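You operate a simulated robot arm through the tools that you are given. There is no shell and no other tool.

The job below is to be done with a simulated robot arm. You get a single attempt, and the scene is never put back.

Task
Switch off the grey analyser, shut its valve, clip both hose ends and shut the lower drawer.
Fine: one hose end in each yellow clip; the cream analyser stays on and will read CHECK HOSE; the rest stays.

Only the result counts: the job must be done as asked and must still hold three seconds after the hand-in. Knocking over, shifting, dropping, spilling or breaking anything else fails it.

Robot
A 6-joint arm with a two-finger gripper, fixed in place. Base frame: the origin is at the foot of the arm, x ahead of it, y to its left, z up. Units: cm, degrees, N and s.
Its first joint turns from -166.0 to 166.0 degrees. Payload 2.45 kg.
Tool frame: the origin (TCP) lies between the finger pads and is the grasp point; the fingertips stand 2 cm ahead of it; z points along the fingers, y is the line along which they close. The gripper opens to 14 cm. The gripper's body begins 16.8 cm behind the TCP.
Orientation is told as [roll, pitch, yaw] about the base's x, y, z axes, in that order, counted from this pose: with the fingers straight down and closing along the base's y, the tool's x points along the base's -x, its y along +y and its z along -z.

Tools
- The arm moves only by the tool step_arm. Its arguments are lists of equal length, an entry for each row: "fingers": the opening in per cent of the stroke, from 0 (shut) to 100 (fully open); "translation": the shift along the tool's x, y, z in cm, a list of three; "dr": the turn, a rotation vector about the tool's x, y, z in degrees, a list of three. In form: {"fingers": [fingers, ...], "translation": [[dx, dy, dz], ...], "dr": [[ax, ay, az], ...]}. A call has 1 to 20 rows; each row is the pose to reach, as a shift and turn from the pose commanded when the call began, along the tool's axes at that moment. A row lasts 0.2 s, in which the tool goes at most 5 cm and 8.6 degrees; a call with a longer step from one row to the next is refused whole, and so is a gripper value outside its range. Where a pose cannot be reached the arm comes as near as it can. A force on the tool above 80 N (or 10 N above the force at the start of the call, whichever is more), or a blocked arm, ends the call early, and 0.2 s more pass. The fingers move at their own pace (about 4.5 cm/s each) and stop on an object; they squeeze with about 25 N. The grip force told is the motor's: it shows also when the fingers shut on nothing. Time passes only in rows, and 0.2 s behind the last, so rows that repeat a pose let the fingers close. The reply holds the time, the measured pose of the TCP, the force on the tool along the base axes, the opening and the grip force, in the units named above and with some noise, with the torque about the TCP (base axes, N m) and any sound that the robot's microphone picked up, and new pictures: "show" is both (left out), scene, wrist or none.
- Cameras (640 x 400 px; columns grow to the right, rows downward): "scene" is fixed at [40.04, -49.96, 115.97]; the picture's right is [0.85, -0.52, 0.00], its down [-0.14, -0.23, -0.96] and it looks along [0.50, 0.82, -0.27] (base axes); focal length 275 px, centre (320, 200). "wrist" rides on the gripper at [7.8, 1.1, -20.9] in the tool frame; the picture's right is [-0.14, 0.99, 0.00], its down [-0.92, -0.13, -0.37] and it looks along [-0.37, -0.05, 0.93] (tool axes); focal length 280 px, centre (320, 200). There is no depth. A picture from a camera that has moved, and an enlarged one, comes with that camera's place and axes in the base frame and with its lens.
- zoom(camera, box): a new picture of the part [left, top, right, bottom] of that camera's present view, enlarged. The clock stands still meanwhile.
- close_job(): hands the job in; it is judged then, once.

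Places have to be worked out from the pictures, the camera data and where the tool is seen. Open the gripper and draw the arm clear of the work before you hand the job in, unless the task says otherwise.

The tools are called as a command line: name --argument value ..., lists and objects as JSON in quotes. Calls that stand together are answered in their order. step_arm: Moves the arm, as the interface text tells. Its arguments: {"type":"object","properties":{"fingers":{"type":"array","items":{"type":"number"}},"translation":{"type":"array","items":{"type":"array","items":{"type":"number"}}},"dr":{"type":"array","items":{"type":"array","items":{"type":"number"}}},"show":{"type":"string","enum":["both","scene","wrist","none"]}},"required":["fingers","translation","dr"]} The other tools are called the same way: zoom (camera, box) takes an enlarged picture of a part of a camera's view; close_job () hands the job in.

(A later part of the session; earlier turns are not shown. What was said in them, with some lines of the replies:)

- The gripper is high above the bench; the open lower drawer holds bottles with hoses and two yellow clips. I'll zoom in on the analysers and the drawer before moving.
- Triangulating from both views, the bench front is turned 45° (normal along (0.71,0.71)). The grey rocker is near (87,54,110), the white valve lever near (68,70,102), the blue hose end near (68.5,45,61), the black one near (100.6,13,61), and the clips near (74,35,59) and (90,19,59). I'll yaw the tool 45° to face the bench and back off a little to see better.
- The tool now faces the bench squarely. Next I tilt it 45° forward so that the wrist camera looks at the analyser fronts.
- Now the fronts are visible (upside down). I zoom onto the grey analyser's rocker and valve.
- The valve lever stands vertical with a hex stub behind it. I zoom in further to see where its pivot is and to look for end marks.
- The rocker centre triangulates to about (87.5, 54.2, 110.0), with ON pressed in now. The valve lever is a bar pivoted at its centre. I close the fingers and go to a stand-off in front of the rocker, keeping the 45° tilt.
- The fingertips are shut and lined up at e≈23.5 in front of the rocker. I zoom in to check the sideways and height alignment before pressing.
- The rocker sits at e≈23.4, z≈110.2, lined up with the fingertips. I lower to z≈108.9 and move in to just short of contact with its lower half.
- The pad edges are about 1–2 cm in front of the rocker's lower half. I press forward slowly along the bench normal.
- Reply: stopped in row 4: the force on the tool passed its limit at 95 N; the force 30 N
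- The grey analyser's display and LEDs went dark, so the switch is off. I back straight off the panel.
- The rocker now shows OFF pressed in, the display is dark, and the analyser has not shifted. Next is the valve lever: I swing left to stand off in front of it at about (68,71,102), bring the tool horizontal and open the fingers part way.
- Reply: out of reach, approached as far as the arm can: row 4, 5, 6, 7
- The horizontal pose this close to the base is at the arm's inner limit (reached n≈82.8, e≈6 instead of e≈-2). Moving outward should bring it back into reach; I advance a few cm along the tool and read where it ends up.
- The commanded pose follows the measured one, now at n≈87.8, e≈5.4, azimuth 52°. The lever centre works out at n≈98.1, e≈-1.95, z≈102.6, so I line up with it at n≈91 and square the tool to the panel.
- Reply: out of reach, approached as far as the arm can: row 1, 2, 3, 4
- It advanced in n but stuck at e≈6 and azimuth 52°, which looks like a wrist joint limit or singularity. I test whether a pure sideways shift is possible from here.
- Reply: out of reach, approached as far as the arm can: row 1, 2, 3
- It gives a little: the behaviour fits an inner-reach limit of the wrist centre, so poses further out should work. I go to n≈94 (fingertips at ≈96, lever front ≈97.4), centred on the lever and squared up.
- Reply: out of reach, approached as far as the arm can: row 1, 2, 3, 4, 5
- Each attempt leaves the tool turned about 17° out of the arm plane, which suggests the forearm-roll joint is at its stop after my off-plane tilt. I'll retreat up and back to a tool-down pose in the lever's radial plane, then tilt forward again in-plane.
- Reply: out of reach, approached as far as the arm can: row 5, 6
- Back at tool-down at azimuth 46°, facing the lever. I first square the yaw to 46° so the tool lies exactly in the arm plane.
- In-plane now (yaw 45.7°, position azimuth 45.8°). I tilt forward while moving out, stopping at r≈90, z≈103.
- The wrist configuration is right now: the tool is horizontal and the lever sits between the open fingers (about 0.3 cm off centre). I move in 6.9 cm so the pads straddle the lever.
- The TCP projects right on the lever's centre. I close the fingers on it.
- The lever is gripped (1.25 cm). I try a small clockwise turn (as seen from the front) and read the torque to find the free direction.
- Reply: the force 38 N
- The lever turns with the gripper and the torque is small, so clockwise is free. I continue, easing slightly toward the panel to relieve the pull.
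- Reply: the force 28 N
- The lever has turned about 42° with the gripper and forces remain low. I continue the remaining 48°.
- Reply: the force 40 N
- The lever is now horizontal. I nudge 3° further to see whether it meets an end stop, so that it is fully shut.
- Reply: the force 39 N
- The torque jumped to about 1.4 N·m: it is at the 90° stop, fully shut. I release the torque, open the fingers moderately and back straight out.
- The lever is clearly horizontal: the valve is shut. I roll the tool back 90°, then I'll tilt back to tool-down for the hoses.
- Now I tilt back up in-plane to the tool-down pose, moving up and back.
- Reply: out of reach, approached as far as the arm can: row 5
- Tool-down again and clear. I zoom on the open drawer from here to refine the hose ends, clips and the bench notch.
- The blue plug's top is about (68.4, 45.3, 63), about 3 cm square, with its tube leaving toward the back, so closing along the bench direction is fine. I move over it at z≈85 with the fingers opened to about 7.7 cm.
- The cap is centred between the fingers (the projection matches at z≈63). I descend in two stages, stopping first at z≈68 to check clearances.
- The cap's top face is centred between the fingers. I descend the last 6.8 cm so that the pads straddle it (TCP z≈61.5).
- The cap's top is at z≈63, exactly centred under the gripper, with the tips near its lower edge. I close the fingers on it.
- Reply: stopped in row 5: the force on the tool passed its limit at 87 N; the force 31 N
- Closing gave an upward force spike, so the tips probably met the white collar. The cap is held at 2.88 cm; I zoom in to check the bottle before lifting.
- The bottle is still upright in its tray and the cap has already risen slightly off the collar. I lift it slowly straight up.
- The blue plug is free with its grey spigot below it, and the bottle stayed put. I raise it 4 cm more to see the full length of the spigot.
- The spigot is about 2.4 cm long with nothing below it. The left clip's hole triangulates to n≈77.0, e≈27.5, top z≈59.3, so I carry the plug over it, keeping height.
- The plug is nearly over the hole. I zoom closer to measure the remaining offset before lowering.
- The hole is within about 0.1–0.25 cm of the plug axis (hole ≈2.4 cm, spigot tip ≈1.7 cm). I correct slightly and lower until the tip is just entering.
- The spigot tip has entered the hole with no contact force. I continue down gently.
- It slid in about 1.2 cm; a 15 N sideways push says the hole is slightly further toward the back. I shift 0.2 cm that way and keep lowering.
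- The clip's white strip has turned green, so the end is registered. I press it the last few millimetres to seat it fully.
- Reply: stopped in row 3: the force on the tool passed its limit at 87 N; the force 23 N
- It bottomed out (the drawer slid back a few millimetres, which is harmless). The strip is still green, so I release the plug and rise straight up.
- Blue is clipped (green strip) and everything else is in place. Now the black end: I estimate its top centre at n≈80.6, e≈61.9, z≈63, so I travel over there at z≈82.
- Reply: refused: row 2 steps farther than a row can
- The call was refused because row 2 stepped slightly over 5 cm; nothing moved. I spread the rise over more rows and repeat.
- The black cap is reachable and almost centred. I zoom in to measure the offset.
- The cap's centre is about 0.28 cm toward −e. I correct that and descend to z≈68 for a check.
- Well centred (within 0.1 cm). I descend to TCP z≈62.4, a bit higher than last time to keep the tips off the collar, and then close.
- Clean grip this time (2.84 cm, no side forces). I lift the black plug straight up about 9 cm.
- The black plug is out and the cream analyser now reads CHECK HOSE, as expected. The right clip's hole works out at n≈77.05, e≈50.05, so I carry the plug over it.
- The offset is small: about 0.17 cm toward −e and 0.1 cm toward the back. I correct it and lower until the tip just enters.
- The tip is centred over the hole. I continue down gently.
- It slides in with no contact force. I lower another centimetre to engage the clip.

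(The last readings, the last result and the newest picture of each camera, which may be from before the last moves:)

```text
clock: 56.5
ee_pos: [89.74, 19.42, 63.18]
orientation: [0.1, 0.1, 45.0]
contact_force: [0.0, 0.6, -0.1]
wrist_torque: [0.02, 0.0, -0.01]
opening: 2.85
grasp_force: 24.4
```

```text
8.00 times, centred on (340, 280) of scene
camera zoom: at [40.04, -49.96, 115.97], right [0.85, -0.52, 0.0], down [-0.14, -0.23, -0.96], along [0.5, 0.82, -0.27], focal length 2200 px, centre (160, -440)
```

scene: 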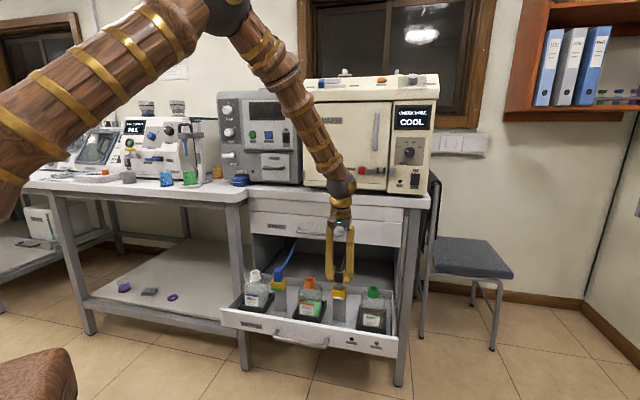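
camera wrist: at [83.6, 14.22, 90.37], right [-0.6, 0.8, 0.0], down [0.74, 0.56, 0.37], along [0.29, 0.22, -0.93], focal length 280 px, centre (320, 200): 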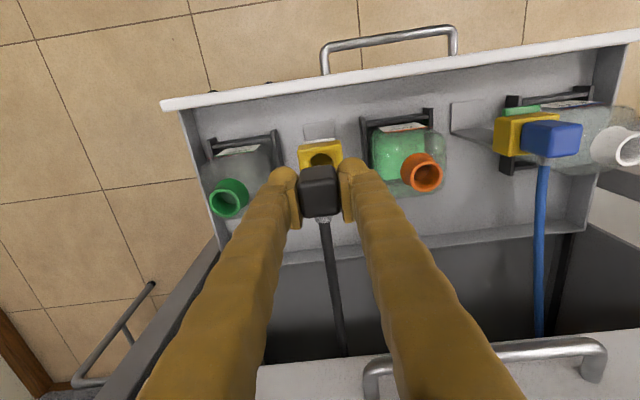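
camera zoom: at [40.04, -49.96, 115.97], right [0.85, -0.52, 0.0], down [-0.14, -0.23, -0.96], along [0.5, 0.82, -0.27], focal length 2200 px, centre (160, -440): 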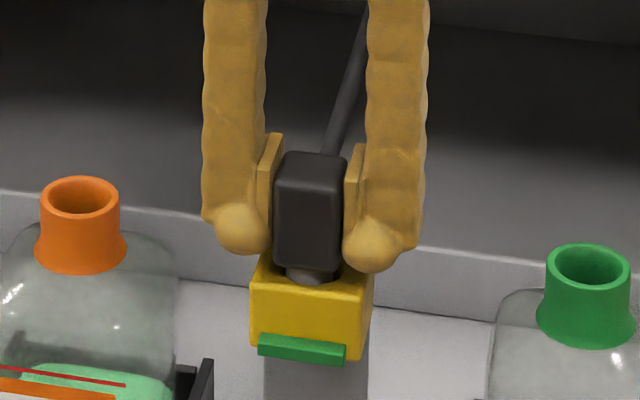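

The second strip is green and the plug's height matches the blue one's seat. I give it a last slight press, release, and rise.

step_arm --fingers '[0, 15, 30, 40, 45, 45, 45, 45, 45, 45]' --translation '[[0, 0, 0.15], [0, 0, 0.15], [0, 0, 0.15], [0, 0, 0.15], [0, 0, 0], [0, 0, -2], [0, 0, -5], [0, 0, -9], [0, 0, -13], [0, 0, -17]]' --dr '[[0, 0, 0], [0, 0, 0], [0, 0, 0], [0, 0, 0], [0, 0, 0], [0, 0, 0], [0, 0, 0], [0, 0, 0], [0, 0, 0], [0, 0, 0]]' --show "both"

zoom --camera "scene" --box '[220, 220, 410, 360]'

zoom --camera "wrist" --box '[160, 0, 640, 240]'

zoom --camera "scene" --box '[370, 90, 450, 200]'

```text
clock: 58.7
ee_pos: [89.79, 19.1, 80.19]
orientation: [0.2, 0.1, 45.0]
contact_force: [-0.4, -0.5, 0.1]
wrist_torque: [0.0, 0.0, -0.03]
opening: 6.29
grasp_force: 0.0
camera wrist: at [83.41, 14.39, 101.05], right [-0.6, 0.8, 0.0], down [0.74, 0.56, 0.37], along [0.29, 0.22, -0.93], focal length 280 px, centre (320, 200)
```

scene: 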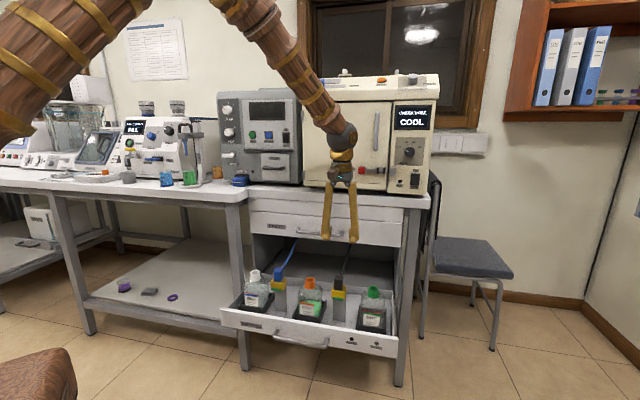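
wrist: 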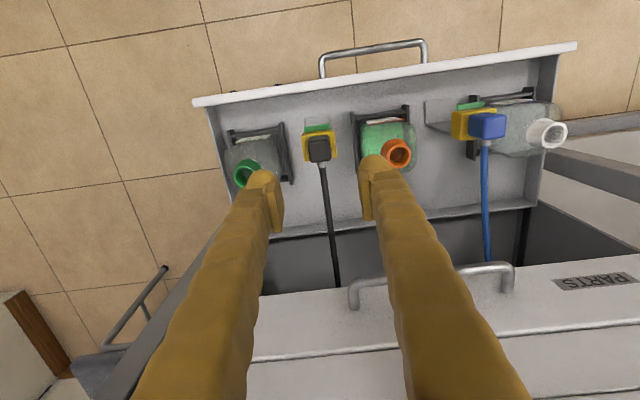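

```text
2.86 times, centred on (315, 290) of scene
camera zoom: at [40.04, -49.96, 115.97], right [0.85, -0.52, 0.0], down [-0.14, -0.23, -0.96], along [0.5, 0.82, -0.27], focal length 786 px, centre (334, -57)
```

zoom: 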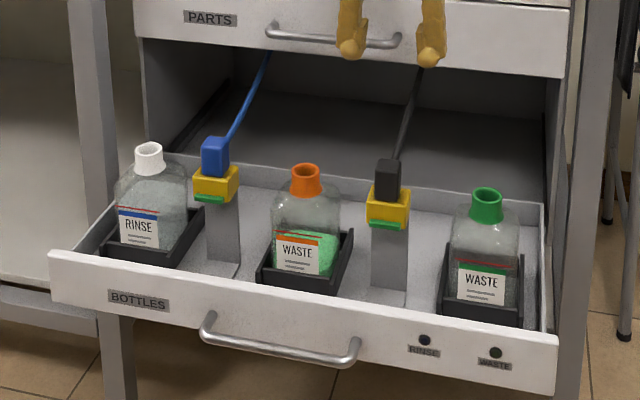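

```text
1.33 times, centred on (400, 120) of wrist
camera zoom: at [83.41, 14.39, 101.05], right [-0.6, 0.8, 0.0], down [0.74, 0.56, 0.37], along [0.29, 0.22, -0.93], focal length 374 px, centre (213, 307)
```

zoom: 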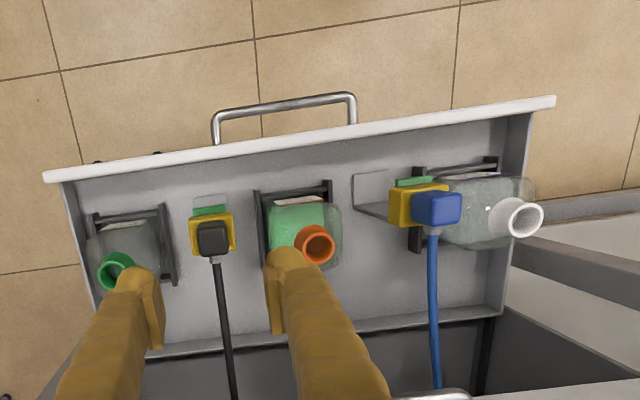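

```text
3.64 times, centred on (410, 145) of scene
camera zoom: at [40.04, -49.96, 115.97], right [0.85, -0.52, 0.0], down [-0.14, -0.23, -0.96], along [0.5, 0.82, -0.27], focal length 1000 px, centre (-7, 400)
```

zoom: 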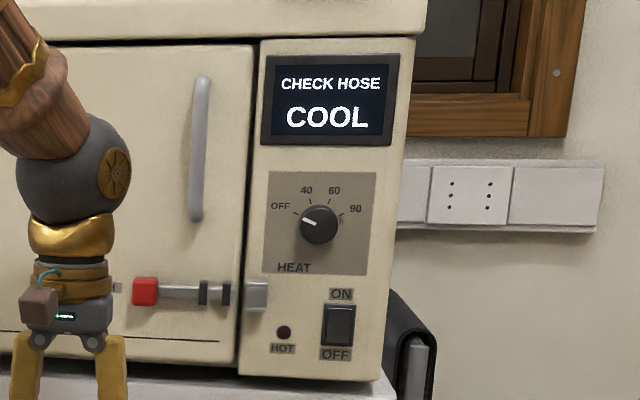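

Both strips are green, and the cream display shows CHECK HOSE and is still on. Now the drawer: its front panel is at n≈68.3, top z≈51, closed plane n≈93.5. I close the fingers and go in front of the panel right of the handle (e≈52), tilting 45°.

step_arm --fingers '[45, 30, 10, 0, 0, 0, 0]' --translation '[[3.2, -0.3, 2.5], [6.3, -0.7, 5.0], [9.5, -1.0, 7.5], [12.7, -1.3, 10.0], [15.8, -1.7, 12.5], [19.0, -2.0, 15.0], [19.0, -2.0, 15.0]]' --dr '[[0, -7.5, 0], [0, -15, 0], [0, -22.5, 0], [0, -30, 0], [0, -37.5, 0], [0, -45, 0], [0, -45, 0]]' --show "both"

```text
clock: 60.3
ee_pos: [77.92, 4.39, 65.05]
orientation: [0.3, -45.0, 44.8]
contact_force: [-0.5, -0.6, -0.5]
wrist_torque: [0.0, 0.01, -0.03]
opening: 0.0
grasp_force: 25.7
camera wrist: at [62.7, -9.33, 74.38], right [-0.63, 0.77, 0.1], down [0.37, 0.18, 0.91], along [0.68, 0.61, -0.4], focal length 280 px, centre (320, 200)
```

scene: 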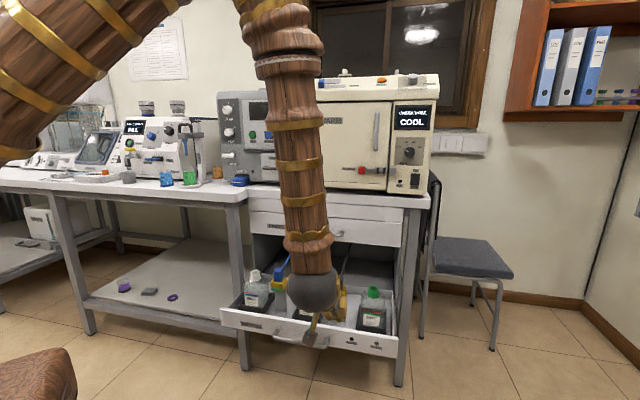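
wrist: 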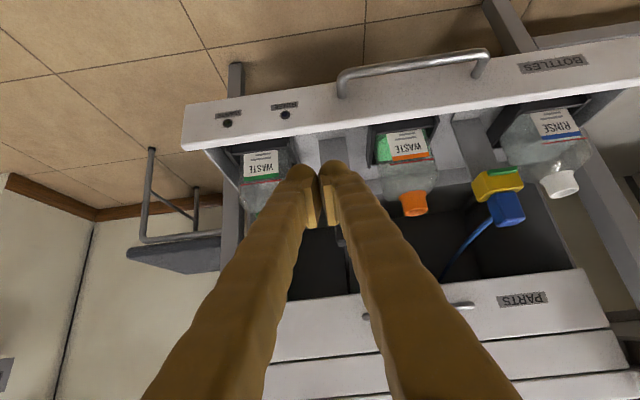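

TCP at n≈58.2, e≈52, closed fingers, well in front of the panel (its face spans z≈44–50.5). I lower to z≈48.4 between the handle end and the RINSE lamp.

step_arm --fingers '[0, 0, 0, 0]' --translation '[[3.0, 0, 3.0], [6.0, 0, 6.0], [9.0, 0, 9.0], [11.75, 0, 11.75]]' --dr '[[0, 0, 0], [0, 0, 0], [0, 0, 0], [0, 0, 0]]' --show "both"

zoom --camera "wrist" --box '[200, 80, 460, 260]'

```text
clock: 61.3
ee_pos: [82.27, 3.61, 51.07]
orientation: [4.8, -43.6, 42.5]
contact_force: [-0.2, -0.2, 0.1]
wrist_torque: [-0.02, -0.02, -0.01]
opening: 0.0
grasp_force: 25.0
out of reach, approached as far as the arm can: row 1, 2, 3, 4
camera wrist: at [67.83, -10.51, 60.87], right [-0.64, 0.76, 0.16], down [0.42, 0.17, 0.89], along [0.65, 0.63, -0.42], focal length 280 px, centre (320, 200)
```

scene: 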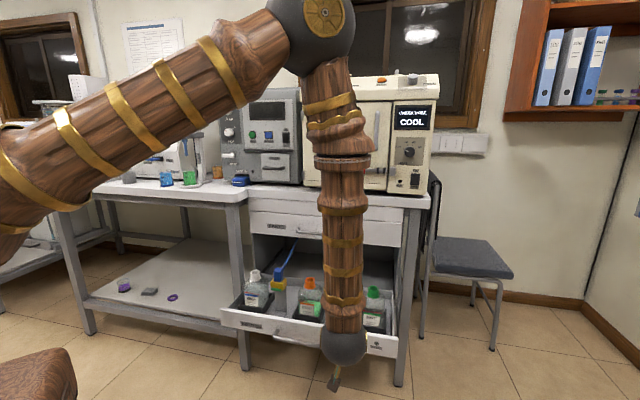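
wrist: 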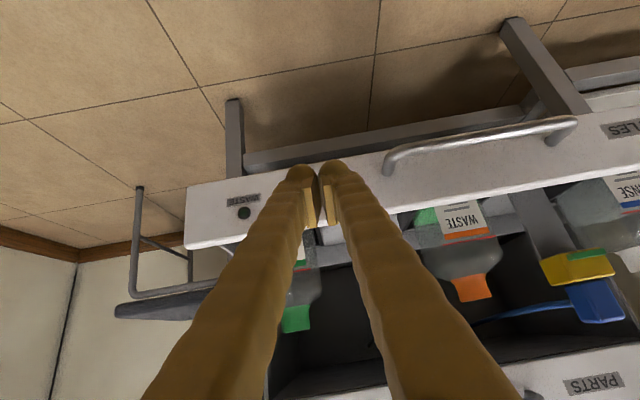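

```text
2.22 times, centred on (330, 170) of wrist
camera zoom: at [67.83, -10.51, 60.87], right [-0.64, 0.76, 0.16], down [0.42, 0.17, 0.89], along [0.65, 0.63, -0.42], focal length 623 px, centre (298, 267)
```

zoom: 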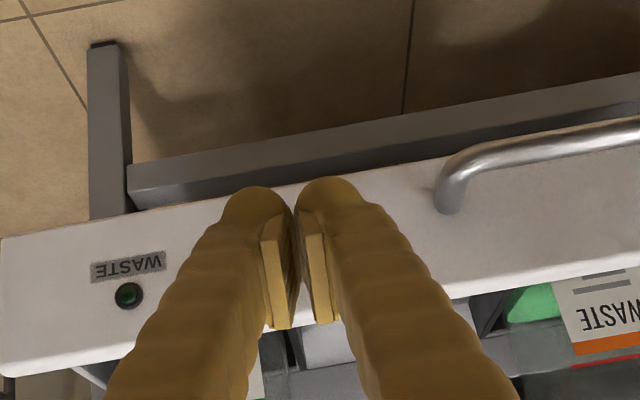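

That steep tilt put the wrist inside the arm's inner reach (it stopped at n≈60.7, e≈55.6, z≈51). A 30° tilt keeps the wrist further out, so I reorient to 30° and move to e≈52, z≈49.1, still well short of the panel.

step_arm --fingers '[0, 0, 0]' --translation '[[0.62, 1.73, 0.91], [1.25, 3.47, 1.83], [1.25, 3.47, 1.83]]' --dr '[[1.65, 6.85, -0.73], [3.3, 13.7, -1.45], [3.3, 13.7, -1.45]]' --show "both"

zoom --camera "wrist" --box '[200, 80, 460, 260]'

```text
clock: 62.1
ee_pos: [80.17, 6.3, 49.23]
orientation: [0.7, -29.6, 44.8]
contact_force: [0.1, -0.4, -0.3]
wrist_torque: [0.05, 0.01, -0.02]
opening: 0.0
grasp_force: 25.4
out of reach, approached as far as the arm can: row 2, 3
camera wrist: at [67.29, -5.19, 63.64], right [-0.62, 0.78, 0.08], down [0.53, 0.34, 0.77], along [0.58, 0.52, -0.63], focal length 280 px, centre (320, 200)
```

scene: 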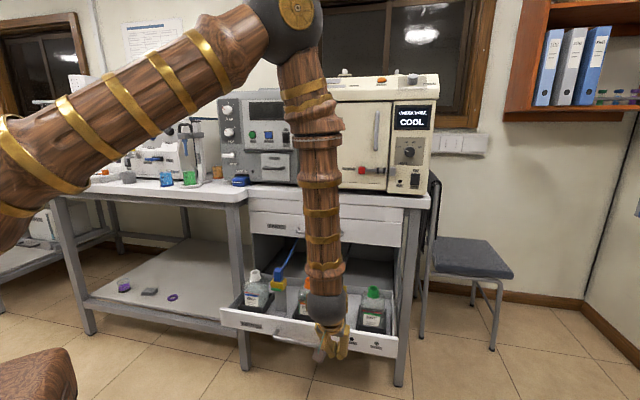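
wrist: 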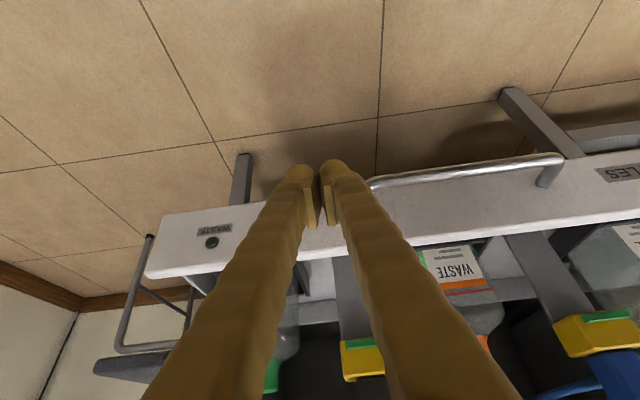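

```text
2.22 times, centred on (330, 170) of wrist
camera zoom: at [67.29, -5.19, 63.64], right [-0.62, 0.78, 0.08], down [0.53, 0.34, 0.77], along [0.58, 0.52, -0.63], focal length 623 px, centre (298, 267)
```

zoom: 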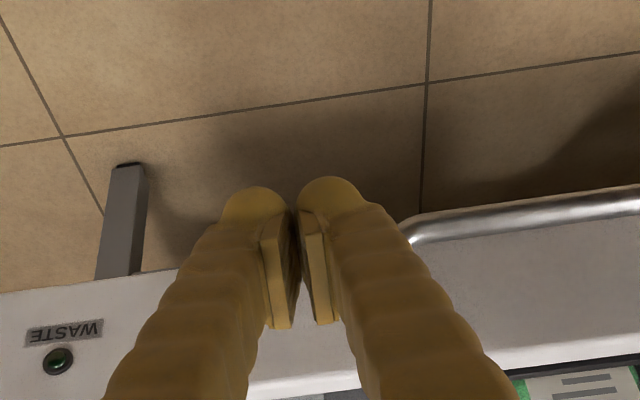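

The pose is nearly exact (n≈61.1, e≈52.2, contact height z≈48.4). I advance and begin pushing the drawer slowly, about 3 cm/s, to see that it slides freely.

step_arm --fingers '[0, 0, 0, 0, 0, 0, 0, 0, 0]' --translation '[[-1.74, 0, 0.99], [-3.3, 0, 1.88], [-3.83, 0, 2.17], [-4.35, 0, 2.47], [-4.87, 0, 2.77], [-5.39, 0, 3.06], [-5.91, 0, 3.36], [-6.43, 0, 3.66], [-6.96, 0, 3.95]]' --dr '[[0, 0, 0], [0, 0, 0], [0, 0, 0], [0, 0, 0], [0, 0, 0], [0, 0, 0], [0, 0, 0], [0, 0, 0], [0, 0, 0]]' --show "both"

zoom --camera "scene" --box '[210, 200, 420, 370]'

```text
clock: 64.1
ee_pos: [85.76, 11.94, 49.33]
orientation: [0.0, -29.9, 45.0]
contact_force: [0.0, 0.0, -1.5]
wrist_torque: [-0.01, 0.03, 0.01]
opening: 0.01
grasp_force: 29.4
camera wrist: at [72.79, 0.51, 63.6], right [-0.62, 0.78, 0.07], down [0.52, 0.34, 0.78], along [0.59, 0.52, -0.62], focal length 280 px, centre (320, 200)
```

scene: 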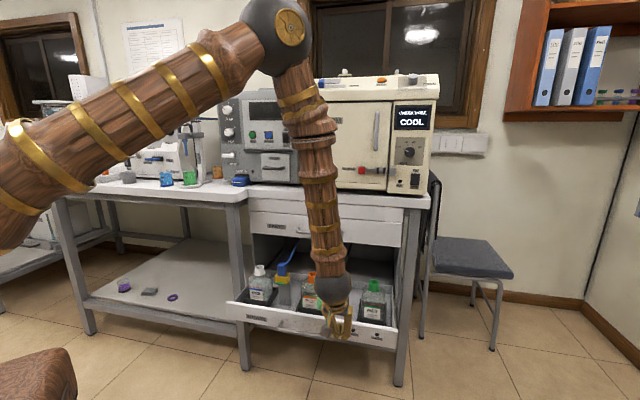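
wrist: 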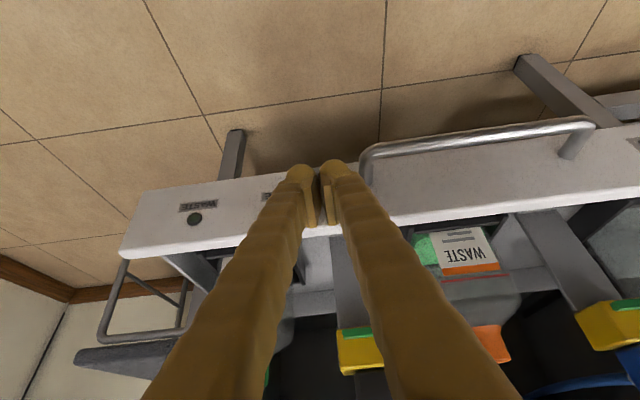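

```text
2.35 times, centred on (315, 285) of scene
camera zoom: at [40.04, -49.96, 115.97], right [0.85, -0.52, 0.0], down [-0.14, -0.23, -0.96], along [0.5, 0.82, -0.27], focal length 647 px, centre (332, 0)
```

zoom: 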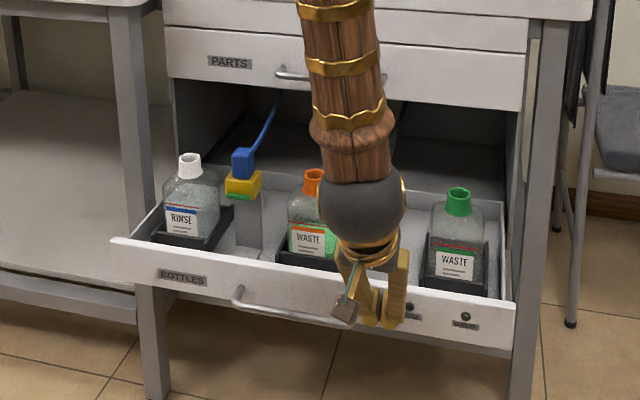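

The drawer slides freely with no noticeable resistance and the bottles are steady. I keep pushing at the same gentle pace.

step_arm --fingers '[0, 0, 0, 0, 0, 0, 0, 0, 0, 0, 0, 0, 0, 0, 0]' --translation '[[-0.6, 0, 0.35], [-1.2, 0, 0.69], [-1.8, 0, 1.04], [-2.4, 0, 1.38], [-3.0, 0, 1.73], [-3.6, 0, 2.07], [-4.2, 0, 2.42], [-4.8, 0, 2.76], [-5.4, 0, 3.11], [-6.0, 0, 3.45], [-6.6, 0, 3.8], [-7.2, 0, 4.14], [-7.8, 0, 4.49], [-8.4, 0, 4.83], [-9.0, 0, 5.18]]' --dr '[[0, 0, 0], [0, 0, 0], [0, 0, 0], [0, 0, 0], [0, 0, 0], [0, 0, 0], [0, 0, 0], [0, 0, 0], [0, 0, 0], [0, 0, 0], [0, 0, 0], [0, 0, 0], [0, 0, 0], [0, 0, 0], [0, 0, 0]]' --show "both"

zoom --camera "scene" --box '[210, 200, 420, 370]'

```text
clock: 67.3
ee_pos: [93.12, 19.36, 49.29]
orientation: [0.1, -29.9, 45.0]
contact_force: [1.0, -0.2, -0.2]
wrist_torque: [0.01, 0.02, -0.02]
opening: 0.0
grasp_force: 30.0
camera wrist: at [80.09, 7.86, 63.55], right [-0.62, 0.78, 0.07], down [0.52, 0.34, 0.78], along [0.59, 0.52, -0.62], focal length 280 px, centre (320, 200)
```

scene: 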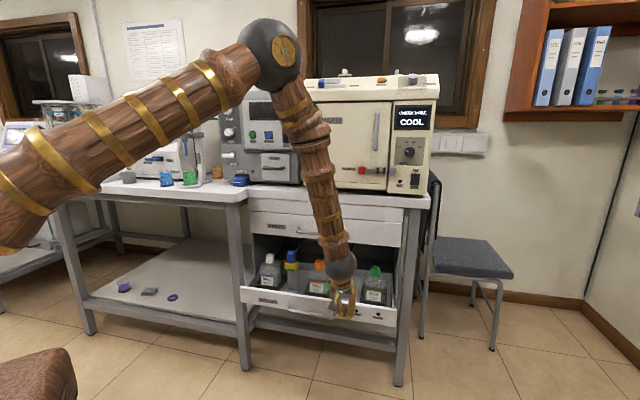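
wrist: 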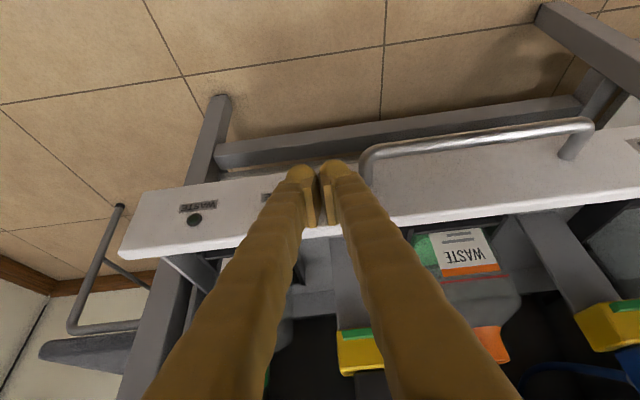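

```text
2.35 times, centred on (315, 285) of scene
camera zoom: at [40.04, -49.96, 115.97], right [0.85, -0.52, 0.0], down [-0.14, -0.23, -0.96], along [0.5, 0.82, -0.27], focal length 647 px, centre (332, 0)
```

zoom: 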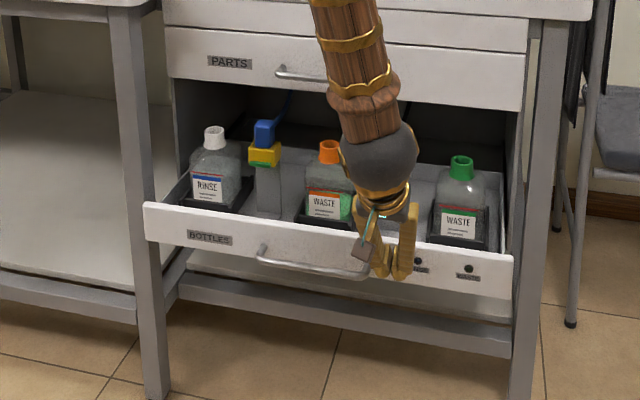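

The panel is at about n≈82 and sliding well; the plug tops (z≈64) are below the upper drawer's edge (z≈70). I continue.

step_arm --fingers '[0, 0, 0, 0, 0, 0, 0, 0, 0, 0, 0, 0]' --translation '[[-0.6, 0, 0.35], [-1.2, 0, 0.69], [-1.8, 0, 1.04], [-2.4, 0, 1.38], [-3.0, 0, 1.73], [-3.6, 0, 2.07], [-4.2, 0, 2.42], [-4.8, 0, 2.76], [-5.4, 0, 3.11], [-6.0, 0, 3.45], [-6.6, 0, 3.8], [-7.2, 0, 4.14]]' --dr '[[0, 0, 0], [0, 0, 0], [0, 0, 0], [0, 0, 0], [0, 0, 0], [0, 0, 0], [0, 0, 0], [0, 0, 0], [0, 0, 0], [0, 0, 0], [0, 0, 0], [0, 0, 0]]' --show "both"

zoom --camera "scene" --box '[210, 200, 420, 370]'

```text
clock: 69.9
ee_pos: [99.01, 25.1, 49.45]
orientation: [0.0, -29.8, 45.1]
contact_force: [0.2, -0.1, -0.2]
wrist_torque: [0.01, 0.02, 0.0]
opening: 0.0
grasp_force: 29.7
camera wrist: at [85.98, 13.7, 63.59], right [-0.62, 0.78, 0.07], down [0.53, 0.34, 0.78], along [0.59, 0.52, -0.62], focal length 280 px, centre (320, 200)
```

scene: 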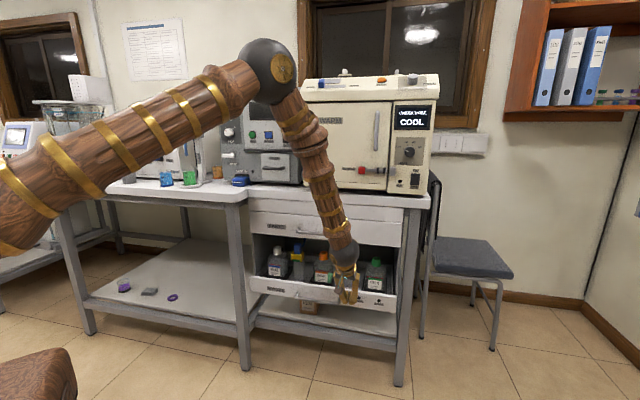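
wrist: 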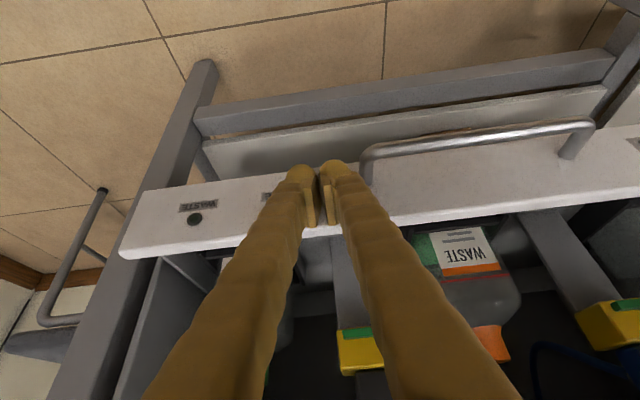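

```text
2.35 times, centred on (315, 285) of scene
camera zoom: at [40.04, -49.96, 115.97], right [0.85, -0.52, 0.0], down [-0.14, -0.23, -0.96], along [0.5, 0.82, -0.27], focal length 647 px, centre (332, 0)
```

zoom: 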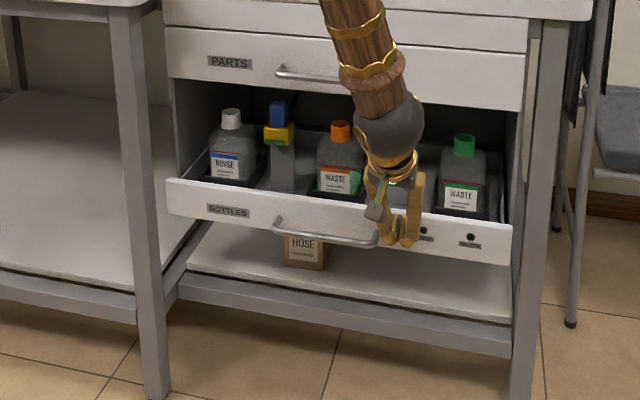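

The panel is at about n≈90, with about 3 cm to go. I push slowly until it meets its stop.

step_arm --fingers '[0, 0, 0, 0, 0, 0, 0, 0]' --translation '[[-0.35, 0, 0.2], [-0.69, 0, 0.4], [-1.04, 0, 0.6], [-1.39, 0, 0.8], [-1.74, 0, 1.0], [-2.08, 0, 1.2], [-2.43, 0, 1.4], [-2.78, 0, 1.6]]' --dr '[[0, 0, 0], [0, 0, 0], [0, 0, 0], [0, 0, 0], [0, 0, 0], [0, 0, 0], [0, 0, 0], [0, 0, 0]]' --show "both"

zoom --camera "scene" --box '[210, 200, 420, 370]'

```text
clock: 71.7
ee_pos: [101.23, 27.43, 49.34]
orientation: [0.0, -29.9, 45.1]
contact_force: [0.6, 0.6, -0.7]
wrist_torque: [0.0, -0.04, -0.03]
opening: 0.0
grasp_force: 29.0
camera wrist: at [88.21, 15.95, 63.57], right [-0.62, 0.78, 0.07], down [0.53, 0.34, 0.78], along [0.59, 0.52, -0.62], focal length 280 px, centre (320, 200)
```

scene: 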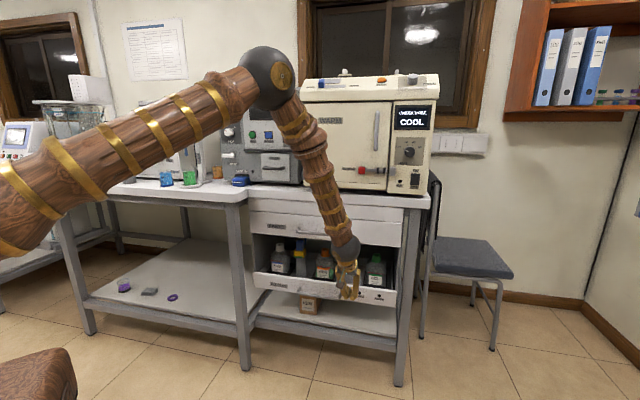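
wrist: 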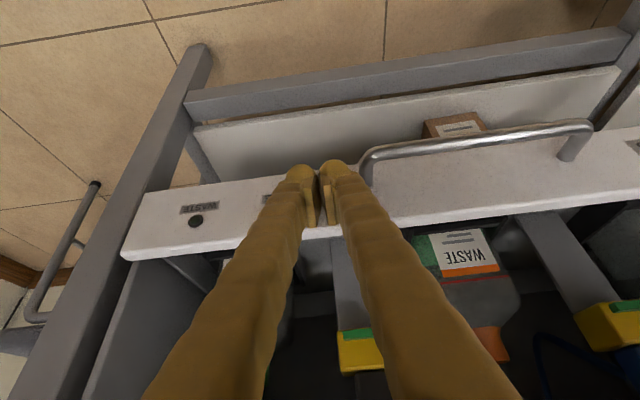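

```text
2.35 times, centred on (315, 285) of scene
camera zoom: at [40.04, -49.96, 115.97], right [0.85, -0.52, 0.0], down [-0.14, -0.23, -0.96], along [0.5, 0.82, -0.27], focal length 647 px, centre (332, 0)
```

zoom: 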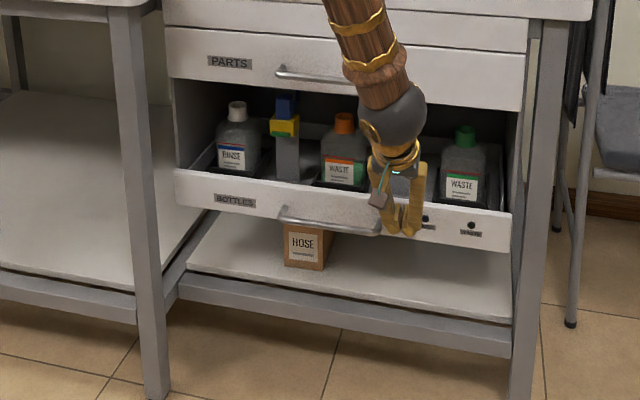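

Still no resistance, and by perspective the panel needs about 3–4 cm more to be flush with the PARTS drawer. I keep pushing slowly until it stops.

step_arm --fingers '[0, 0, 0, 0, 0, 0, 0, 0]' --translation '[[-0.35, 0, 0.2], [-0.69, 0, 0.4], [-1.04, 0, 0.6], [-1.39, 0, 0.8], [-1.74, 0, 1.0], [-2.08, 0, 1.2], [-2.43, 0, 1.4], [-2.78, 0, 1.6]]' --dr '[[0, 0, 0], [0, 0, 0], [0, 0, 0], [0, 0, 0], [0, 0, 0], [0, 0, 0], [0, 0, 0], [0, 0, 0]]' --show "both"

zoom --camera "scene" --box '[210, 200, 420, 370]'

```text
clock: 72.7
ee_pos: [101.98, 27.88, 49.14]
orientation: [0.1, -29.7, 44.8]
contact_force: [-3.4, -4.7, -1.6]
wrist_torque: [-0.05, 0.01, 0.0]
opening: 0.61
grasp_force: 29.7
stopped in row 4: the force on the tool passed its limit at 93 N (the readings are from after the stop); the commanded pose is now the measured one
camera wrist: at [88.94, 16.57, 63.38], right [-0.61, 0.79, 0.07], down [0.53, 0.35, 0.77], along [0.59, 0.51, -0.63], focal length 280 px, centre (320, 200)
```

scene: 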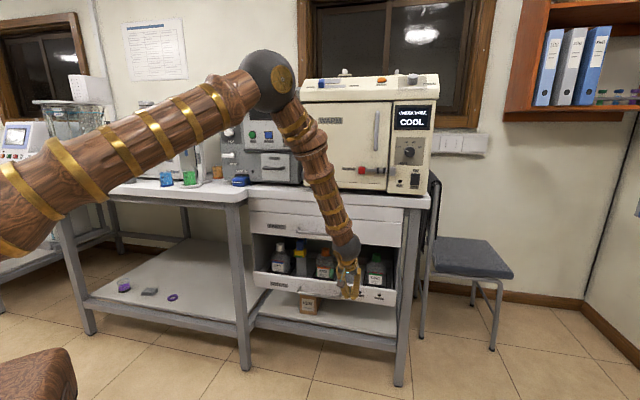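
wrist: 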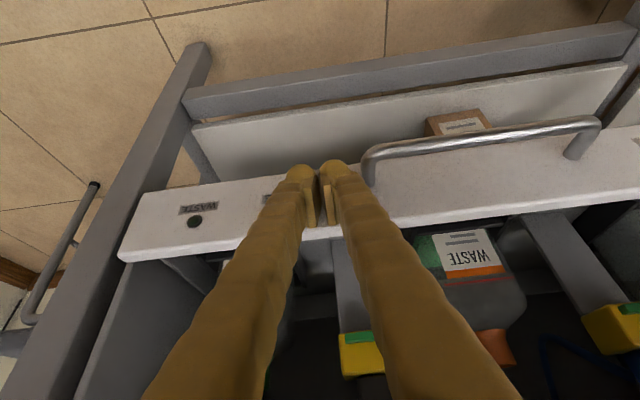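

```text
2.35 times, centred on (315, 285) of scene
camera zoom: at [40.04, -49.96, 115.97], right [0.85, -0.52, 0.0], down [-0.14, -0.23, -0.96], along [0.5, 0.82, -0.27], focal length 647 px, centre (332, 0)
```

zoom: 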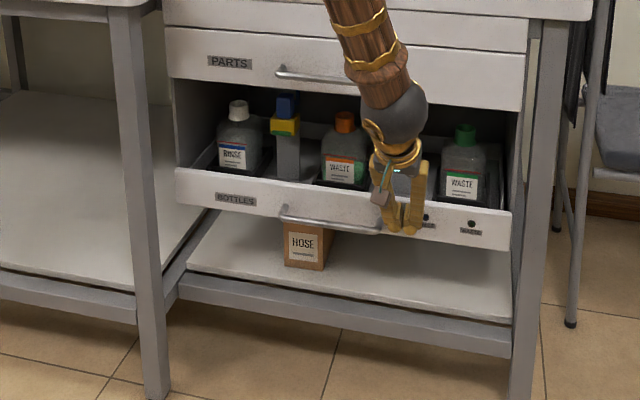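

It met a firm stop: the panel is now at n≈94.4, matching the PARTS drawer front plane, so the drawer is shut. I back the fingers straight away from the panel.

step_arm --fingers '[0, 0, 0, 0, 0]' --translation '[[1.0, 0, -0.58], [3.5, 0, -2.0], [7.0, 0, -4.0], [10.5, 0, -6.1], [14.0, 0, -8.1]]' --dr '[[0, 0, 0], [0, 0, 0], [0, 0, 0], [0, 0, 0], [0, 0, 0]]' --show "both"

zoom --camera "scene" --box '[210, 200, 420, 370]'

zoom --camera "wrist" --box '[60, 60, 640, 400]'

```text
clock: 73.9
ee_pos: [90.36, 16.57, 49.16]
orientation: [0.1, -29.6, 44.9]
contact_force: [1.0, -0.2, -0.4]
wrist_torque: [-0.01, 0.0, -0.02]
opening: 0.01
grasp_force: 29.4
camera wrist: at [77.47, 5.22, 63.45], right [-0.61, 0.79, 0.07], down [0.53, 0.35, 0.77], along [0.59, 0.51, -0.63], focal length 280 px, centre (320, 200)
```

scene: 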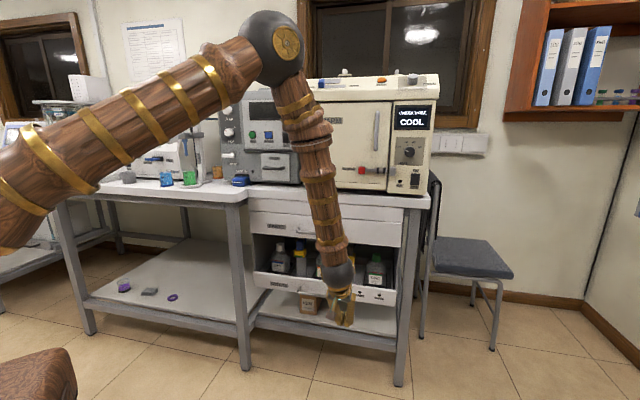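
wrist: 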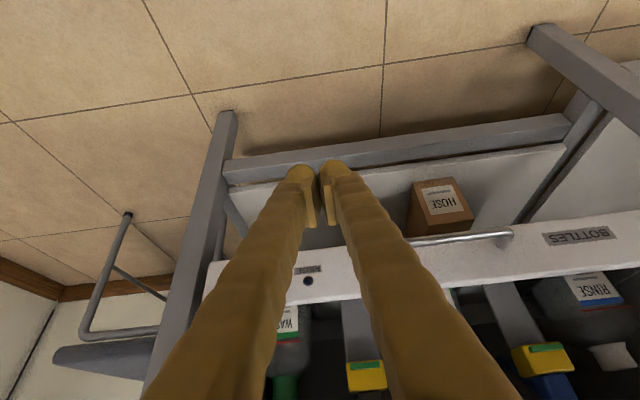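

```text
2.35 times, centred on (315, 285) of scene
camera zoom: at [40.04, -49.96, 115.97], right [0.85, -0.52, 0.0], down [-0.14, -0.23, -0.96], along [0.5, 0.82, -0.27], focal length 647 px, centre (332, 0)
```

zoom: 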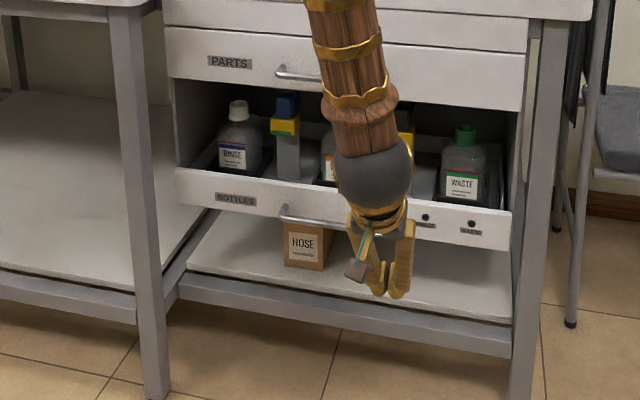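

```text
1.10 times, centred on (350, 230) of wrist
camera zoom: at [77.47, 5.22, 63.45], right [-0.61, 0.79, 0.07], down [0.53, 0.35, 0.77], along [0.59, 0.51, -0.63], focal length 309 px, centre (287, 167)
```

zoom: 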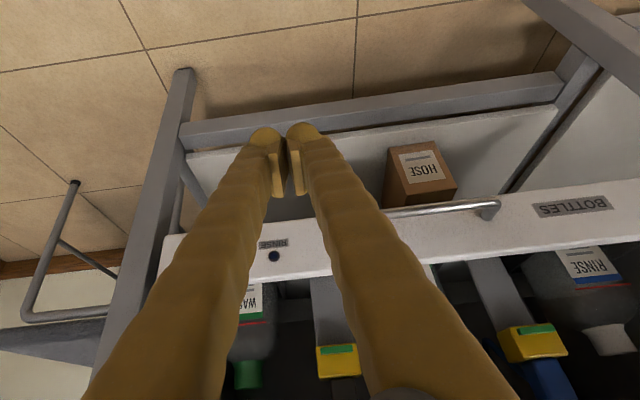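

The drawer stayed put. I raise the arm well clear of the bench, straighten the tool and open the gripper.

step_arm --fingers '[0, 0, 10, 30, 50, 60, 60, 60, 60, 60]' --translation '[[-1.55, 0, -3.73], [-3.1, 0, -7.46], [-4.65, 0, -11.2], [-6.2, 0, -14.9], [-7.75, 0, -18.65], [-9.3, 0, -22.4], [-10.85, 0, -26.1], [-12.4, 0, -29.85], [-13.95, 0, -33.6], [-15.5, 0, -37.3]]' --dr '[[0, 0, 0], [0, 3, 0], [0, 6, 0], [0, 9.5, 0], [0, 13, 0], [0, 16.5, 0], [0, 20, 0], [0, 23.5, 0], [0, 26.5, 0], [0, 29.6, 0]]' --show "both"

zoom --camera "scene" --box '[210, 200, 420, 370]'

```text
clock: 76.1
ee_pos: [87.06, 12.98, 89.2]
orientation: [0.0, 0.0, 44.8]
contact_force: [-0.3, 0.0, 0.0]
wrist_torque: [0.0, 0.01, -0.03]
opening: 8.4
grasp_force: 0.1
camera wrist: at [80.77, 8.23, 110.19], right [-0.6, 0.8, 0.0], down [0.74, 0.56, 0.37], along [0.29, 0.22, -0.93], focal length 280 px, centre (320, 200)
```

scene: 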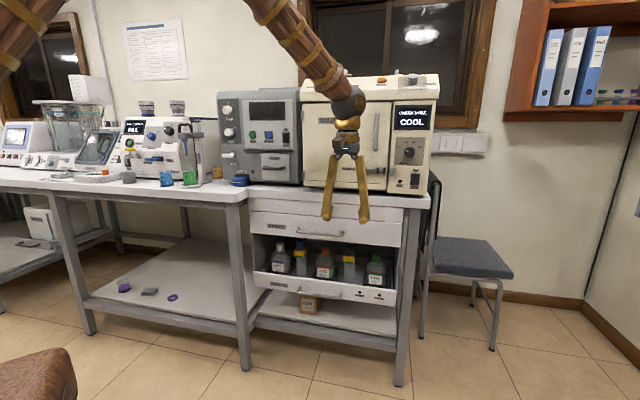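
wrist: 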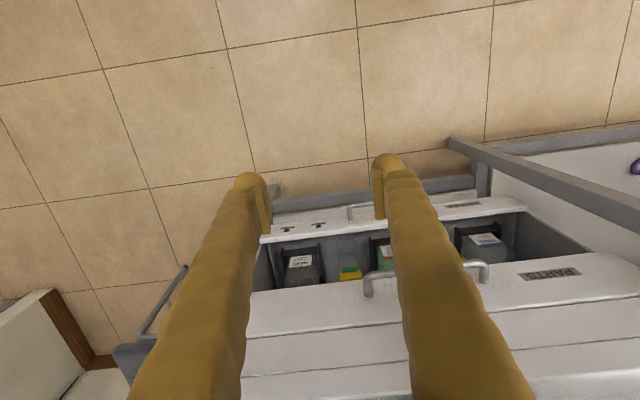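

```text
2.35 times, centred on (315, 285) of scene
camera zoom: at [40.04, -49.96, 115.97], right [0.85, -0.52, 0.0], down [-0.14, -0.23, -0.96], along [0.5, 0.82, -0.27], focal length 647 px, centre (332, 0)
```

zoom: 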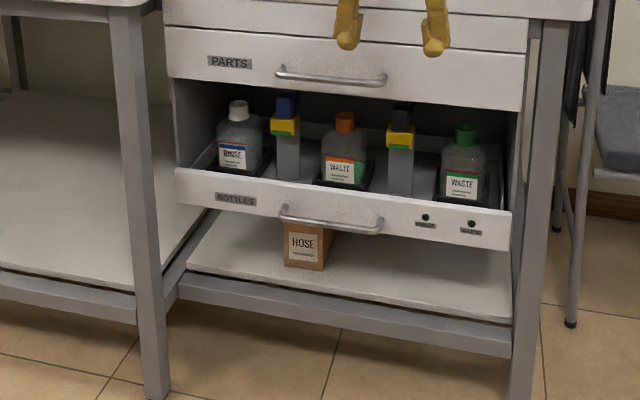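

The drawer front now lines up with the cabinet. I zoom in to verify that it is really flush, and that the clips, valve and displays are right.

zoom --camera "wrist" --box '[230, 170, 610, 340]'

zoom --camera "scene" --box '[245, 230, 405, 310]'

zoom --camera "scene" --box '[200, 70, 450, 210]'

zoom --camera "scene" --box '[380, 190, 430, 310]'

```text
1.68 times, centred on (420, 255) of wrist
camera zoom: at [80.77, 8.23, 110.19], right [-0.6, 0.8, 0.0], down [0.74, 0.56, 0.37], along [0.29, 0.22, -0.93], focal length 472 px, centre (152, 107)
```

zoom: 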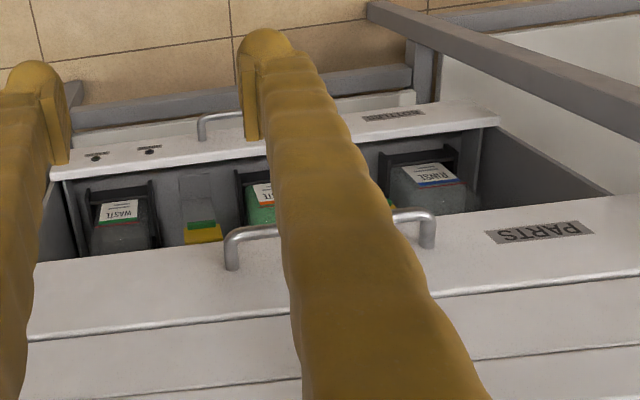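

```text
4.00 times, centred on (325, 270) of scene
camera zoom: at [40.04, -49.96, 115.97], right [0.85, -0.52, 0.0], down [-0.14, -0.23, -0.96], along [0.5, 0.82, -0.27], focal length 1100 px, centre (300, -80)
```

zoom: 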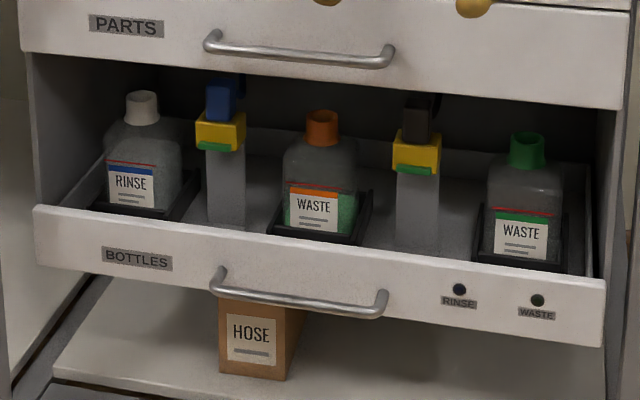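

```text
2.56 times, centred on (325, 140) of scene
camera zoom: at [40.04, -49.96, 115.97], right [0.85, -0.52, 0.0], down [-0.14, -0.23, -0.96], along [0.5, 0.82, -0.27], focal length 704 px, centre (307, 354)
```

zoom: 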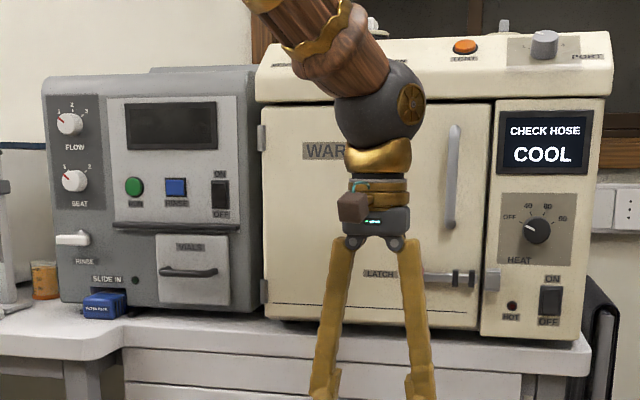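

```text
3.33 times, centred on (405, 250) of scene
camera zoom: at [40.04, -49.96, 115.97], right [0.85, -0.52, 0.0], down [-0.14, -0.23, -0.96], along [0.5, 0.82, -0.27], focal length 917 px, centre (37, 33)
```

zoom: 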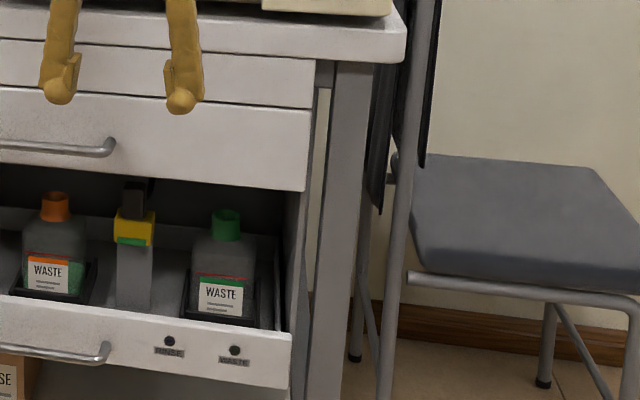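

Everything checks out: the grey display is dark, its lever horizontal, both strips green, the cream one shows CHECK HOSE, and the lower drawer's edges line up with the PARTS drawer front. I draw the arm further up and back before handing in.

step_arm --fingers '[60, 60, 60, 60, 60, 60, 60, 60]' --translation '[[1.2, 0, -4], [2.4, 0, -8], [3.6, 0, -12], [4.8, 0, -16], [6.0, 0, -20], [7.2, 0, -24], [8.4, 0, -28], [9.0, 0, -31]]' --dr '[[0, 0, 0], [0, 0, 0], [0, 0, 0], [0, 0, 0], [0, 0, 0], [0, 0, 0], [0, 0, 0], [0, 0, 0]]' --show "both"

zoom --camera "scene" --box '[210, 80, 440, 350]'

zoom --camera "scene" --box '[0, 60, 250, 220]'

```text
clock: 77.9
ee_pos: [80.81, 6.66, 120.36]
orientation: [0.1, 0.1, 44.9]
contact_force: [1.0, -0.8, -0.5]
wrist_torque: [-0.03, 0.0, 0.0]
opening: 8.38
grasp_force: 0.0
camera wrist: at [74.42, 1.88, 141.27], right [-0.6, 0.8, 0.0], down [0.74, 0.56, 0.37], along [0.29, 0.22, -0.93], focal length 280 px, centre (320, 200)
```

scene: 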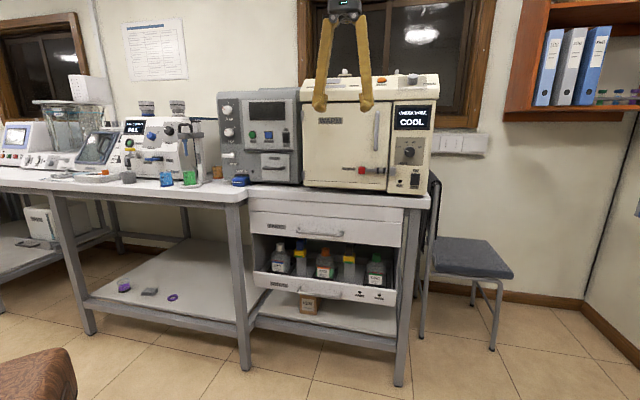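
wrist: 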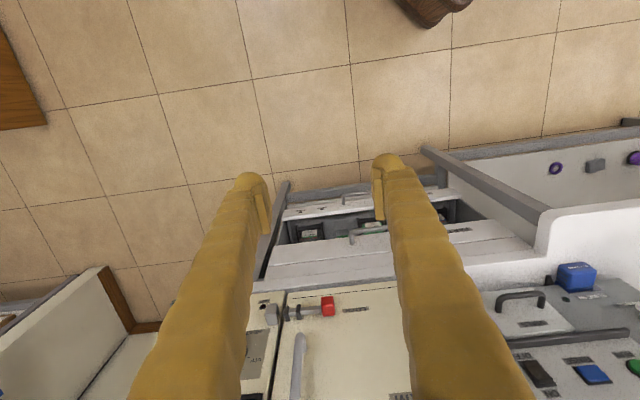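

```text
1.48 times, centred on (325, 215) of scene
camera zoom: at [40.04, -49.96, 115.97], right [0.85, -0.52, 0.0], down [-0.14, -0.23, -0.96], along [0.5, 0.82, -0.27], focal length 408 px, centre (313, 178)
```

zoom: 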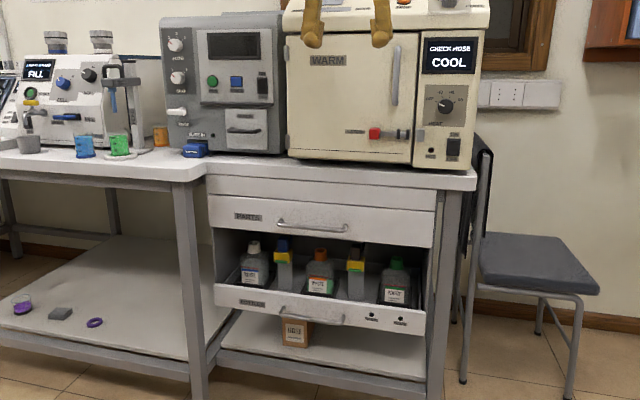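

```text
2.50 times, centred on (125, 140) of scene
camera zoom: at [40.04, -49.96, 115.97], right [0.85, -0.52, 0.0], down [-0.14, -0.23, -0.96], along [0.5, 0.82, -0.27], focal length 688 px, centre (808, 350)
```

zoom: 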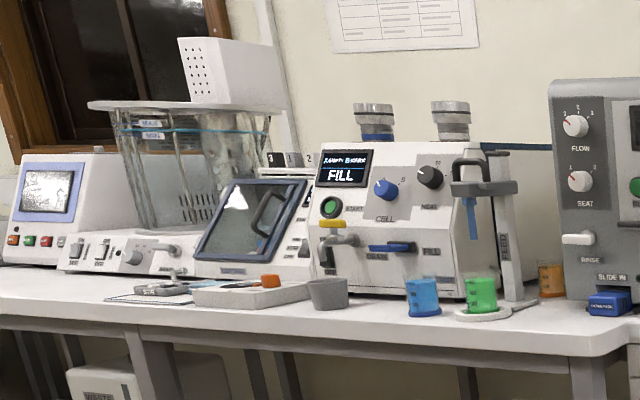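

The arm is clear with the gripper open. The grey analyser is off with its valve shut, both hose ends are clipped, the lower drawer is flush, the cream analyser is on with CHECK HOSE, and nothing else appears disturbed. I hand in the job.

close_job

```text
The job is handed in.
```

I finished the job and handed it in. All the requested results were visible in the last pictures before the hand-in.

- **Grey analyser:** it is switched off. The rocker is in OFF, and the display and its lamps are dark.
- **Valve:** the RINSE lever on the grey analyser is turned a quarter turn to its end stop and sits horizontal. I took that as shut; there is no marking on it to confirm.
- **Hose ends:** the blue end is in the left yellow clip and the black end in the right one. Both clip strips turned from white to green.
- **Lower drawer:** it is pushed in to its stop, and its front lines up with the PARTS drawer above it.
- **Cream analyser:** it is still on and reads CHECK HOSE, as you expected.

While seating the blue end, the drawer slid a few millimetres. The bottles stayed upright in their trays, and I saw nothing else disturbed. The arm is clear of the bench with the gripper open.
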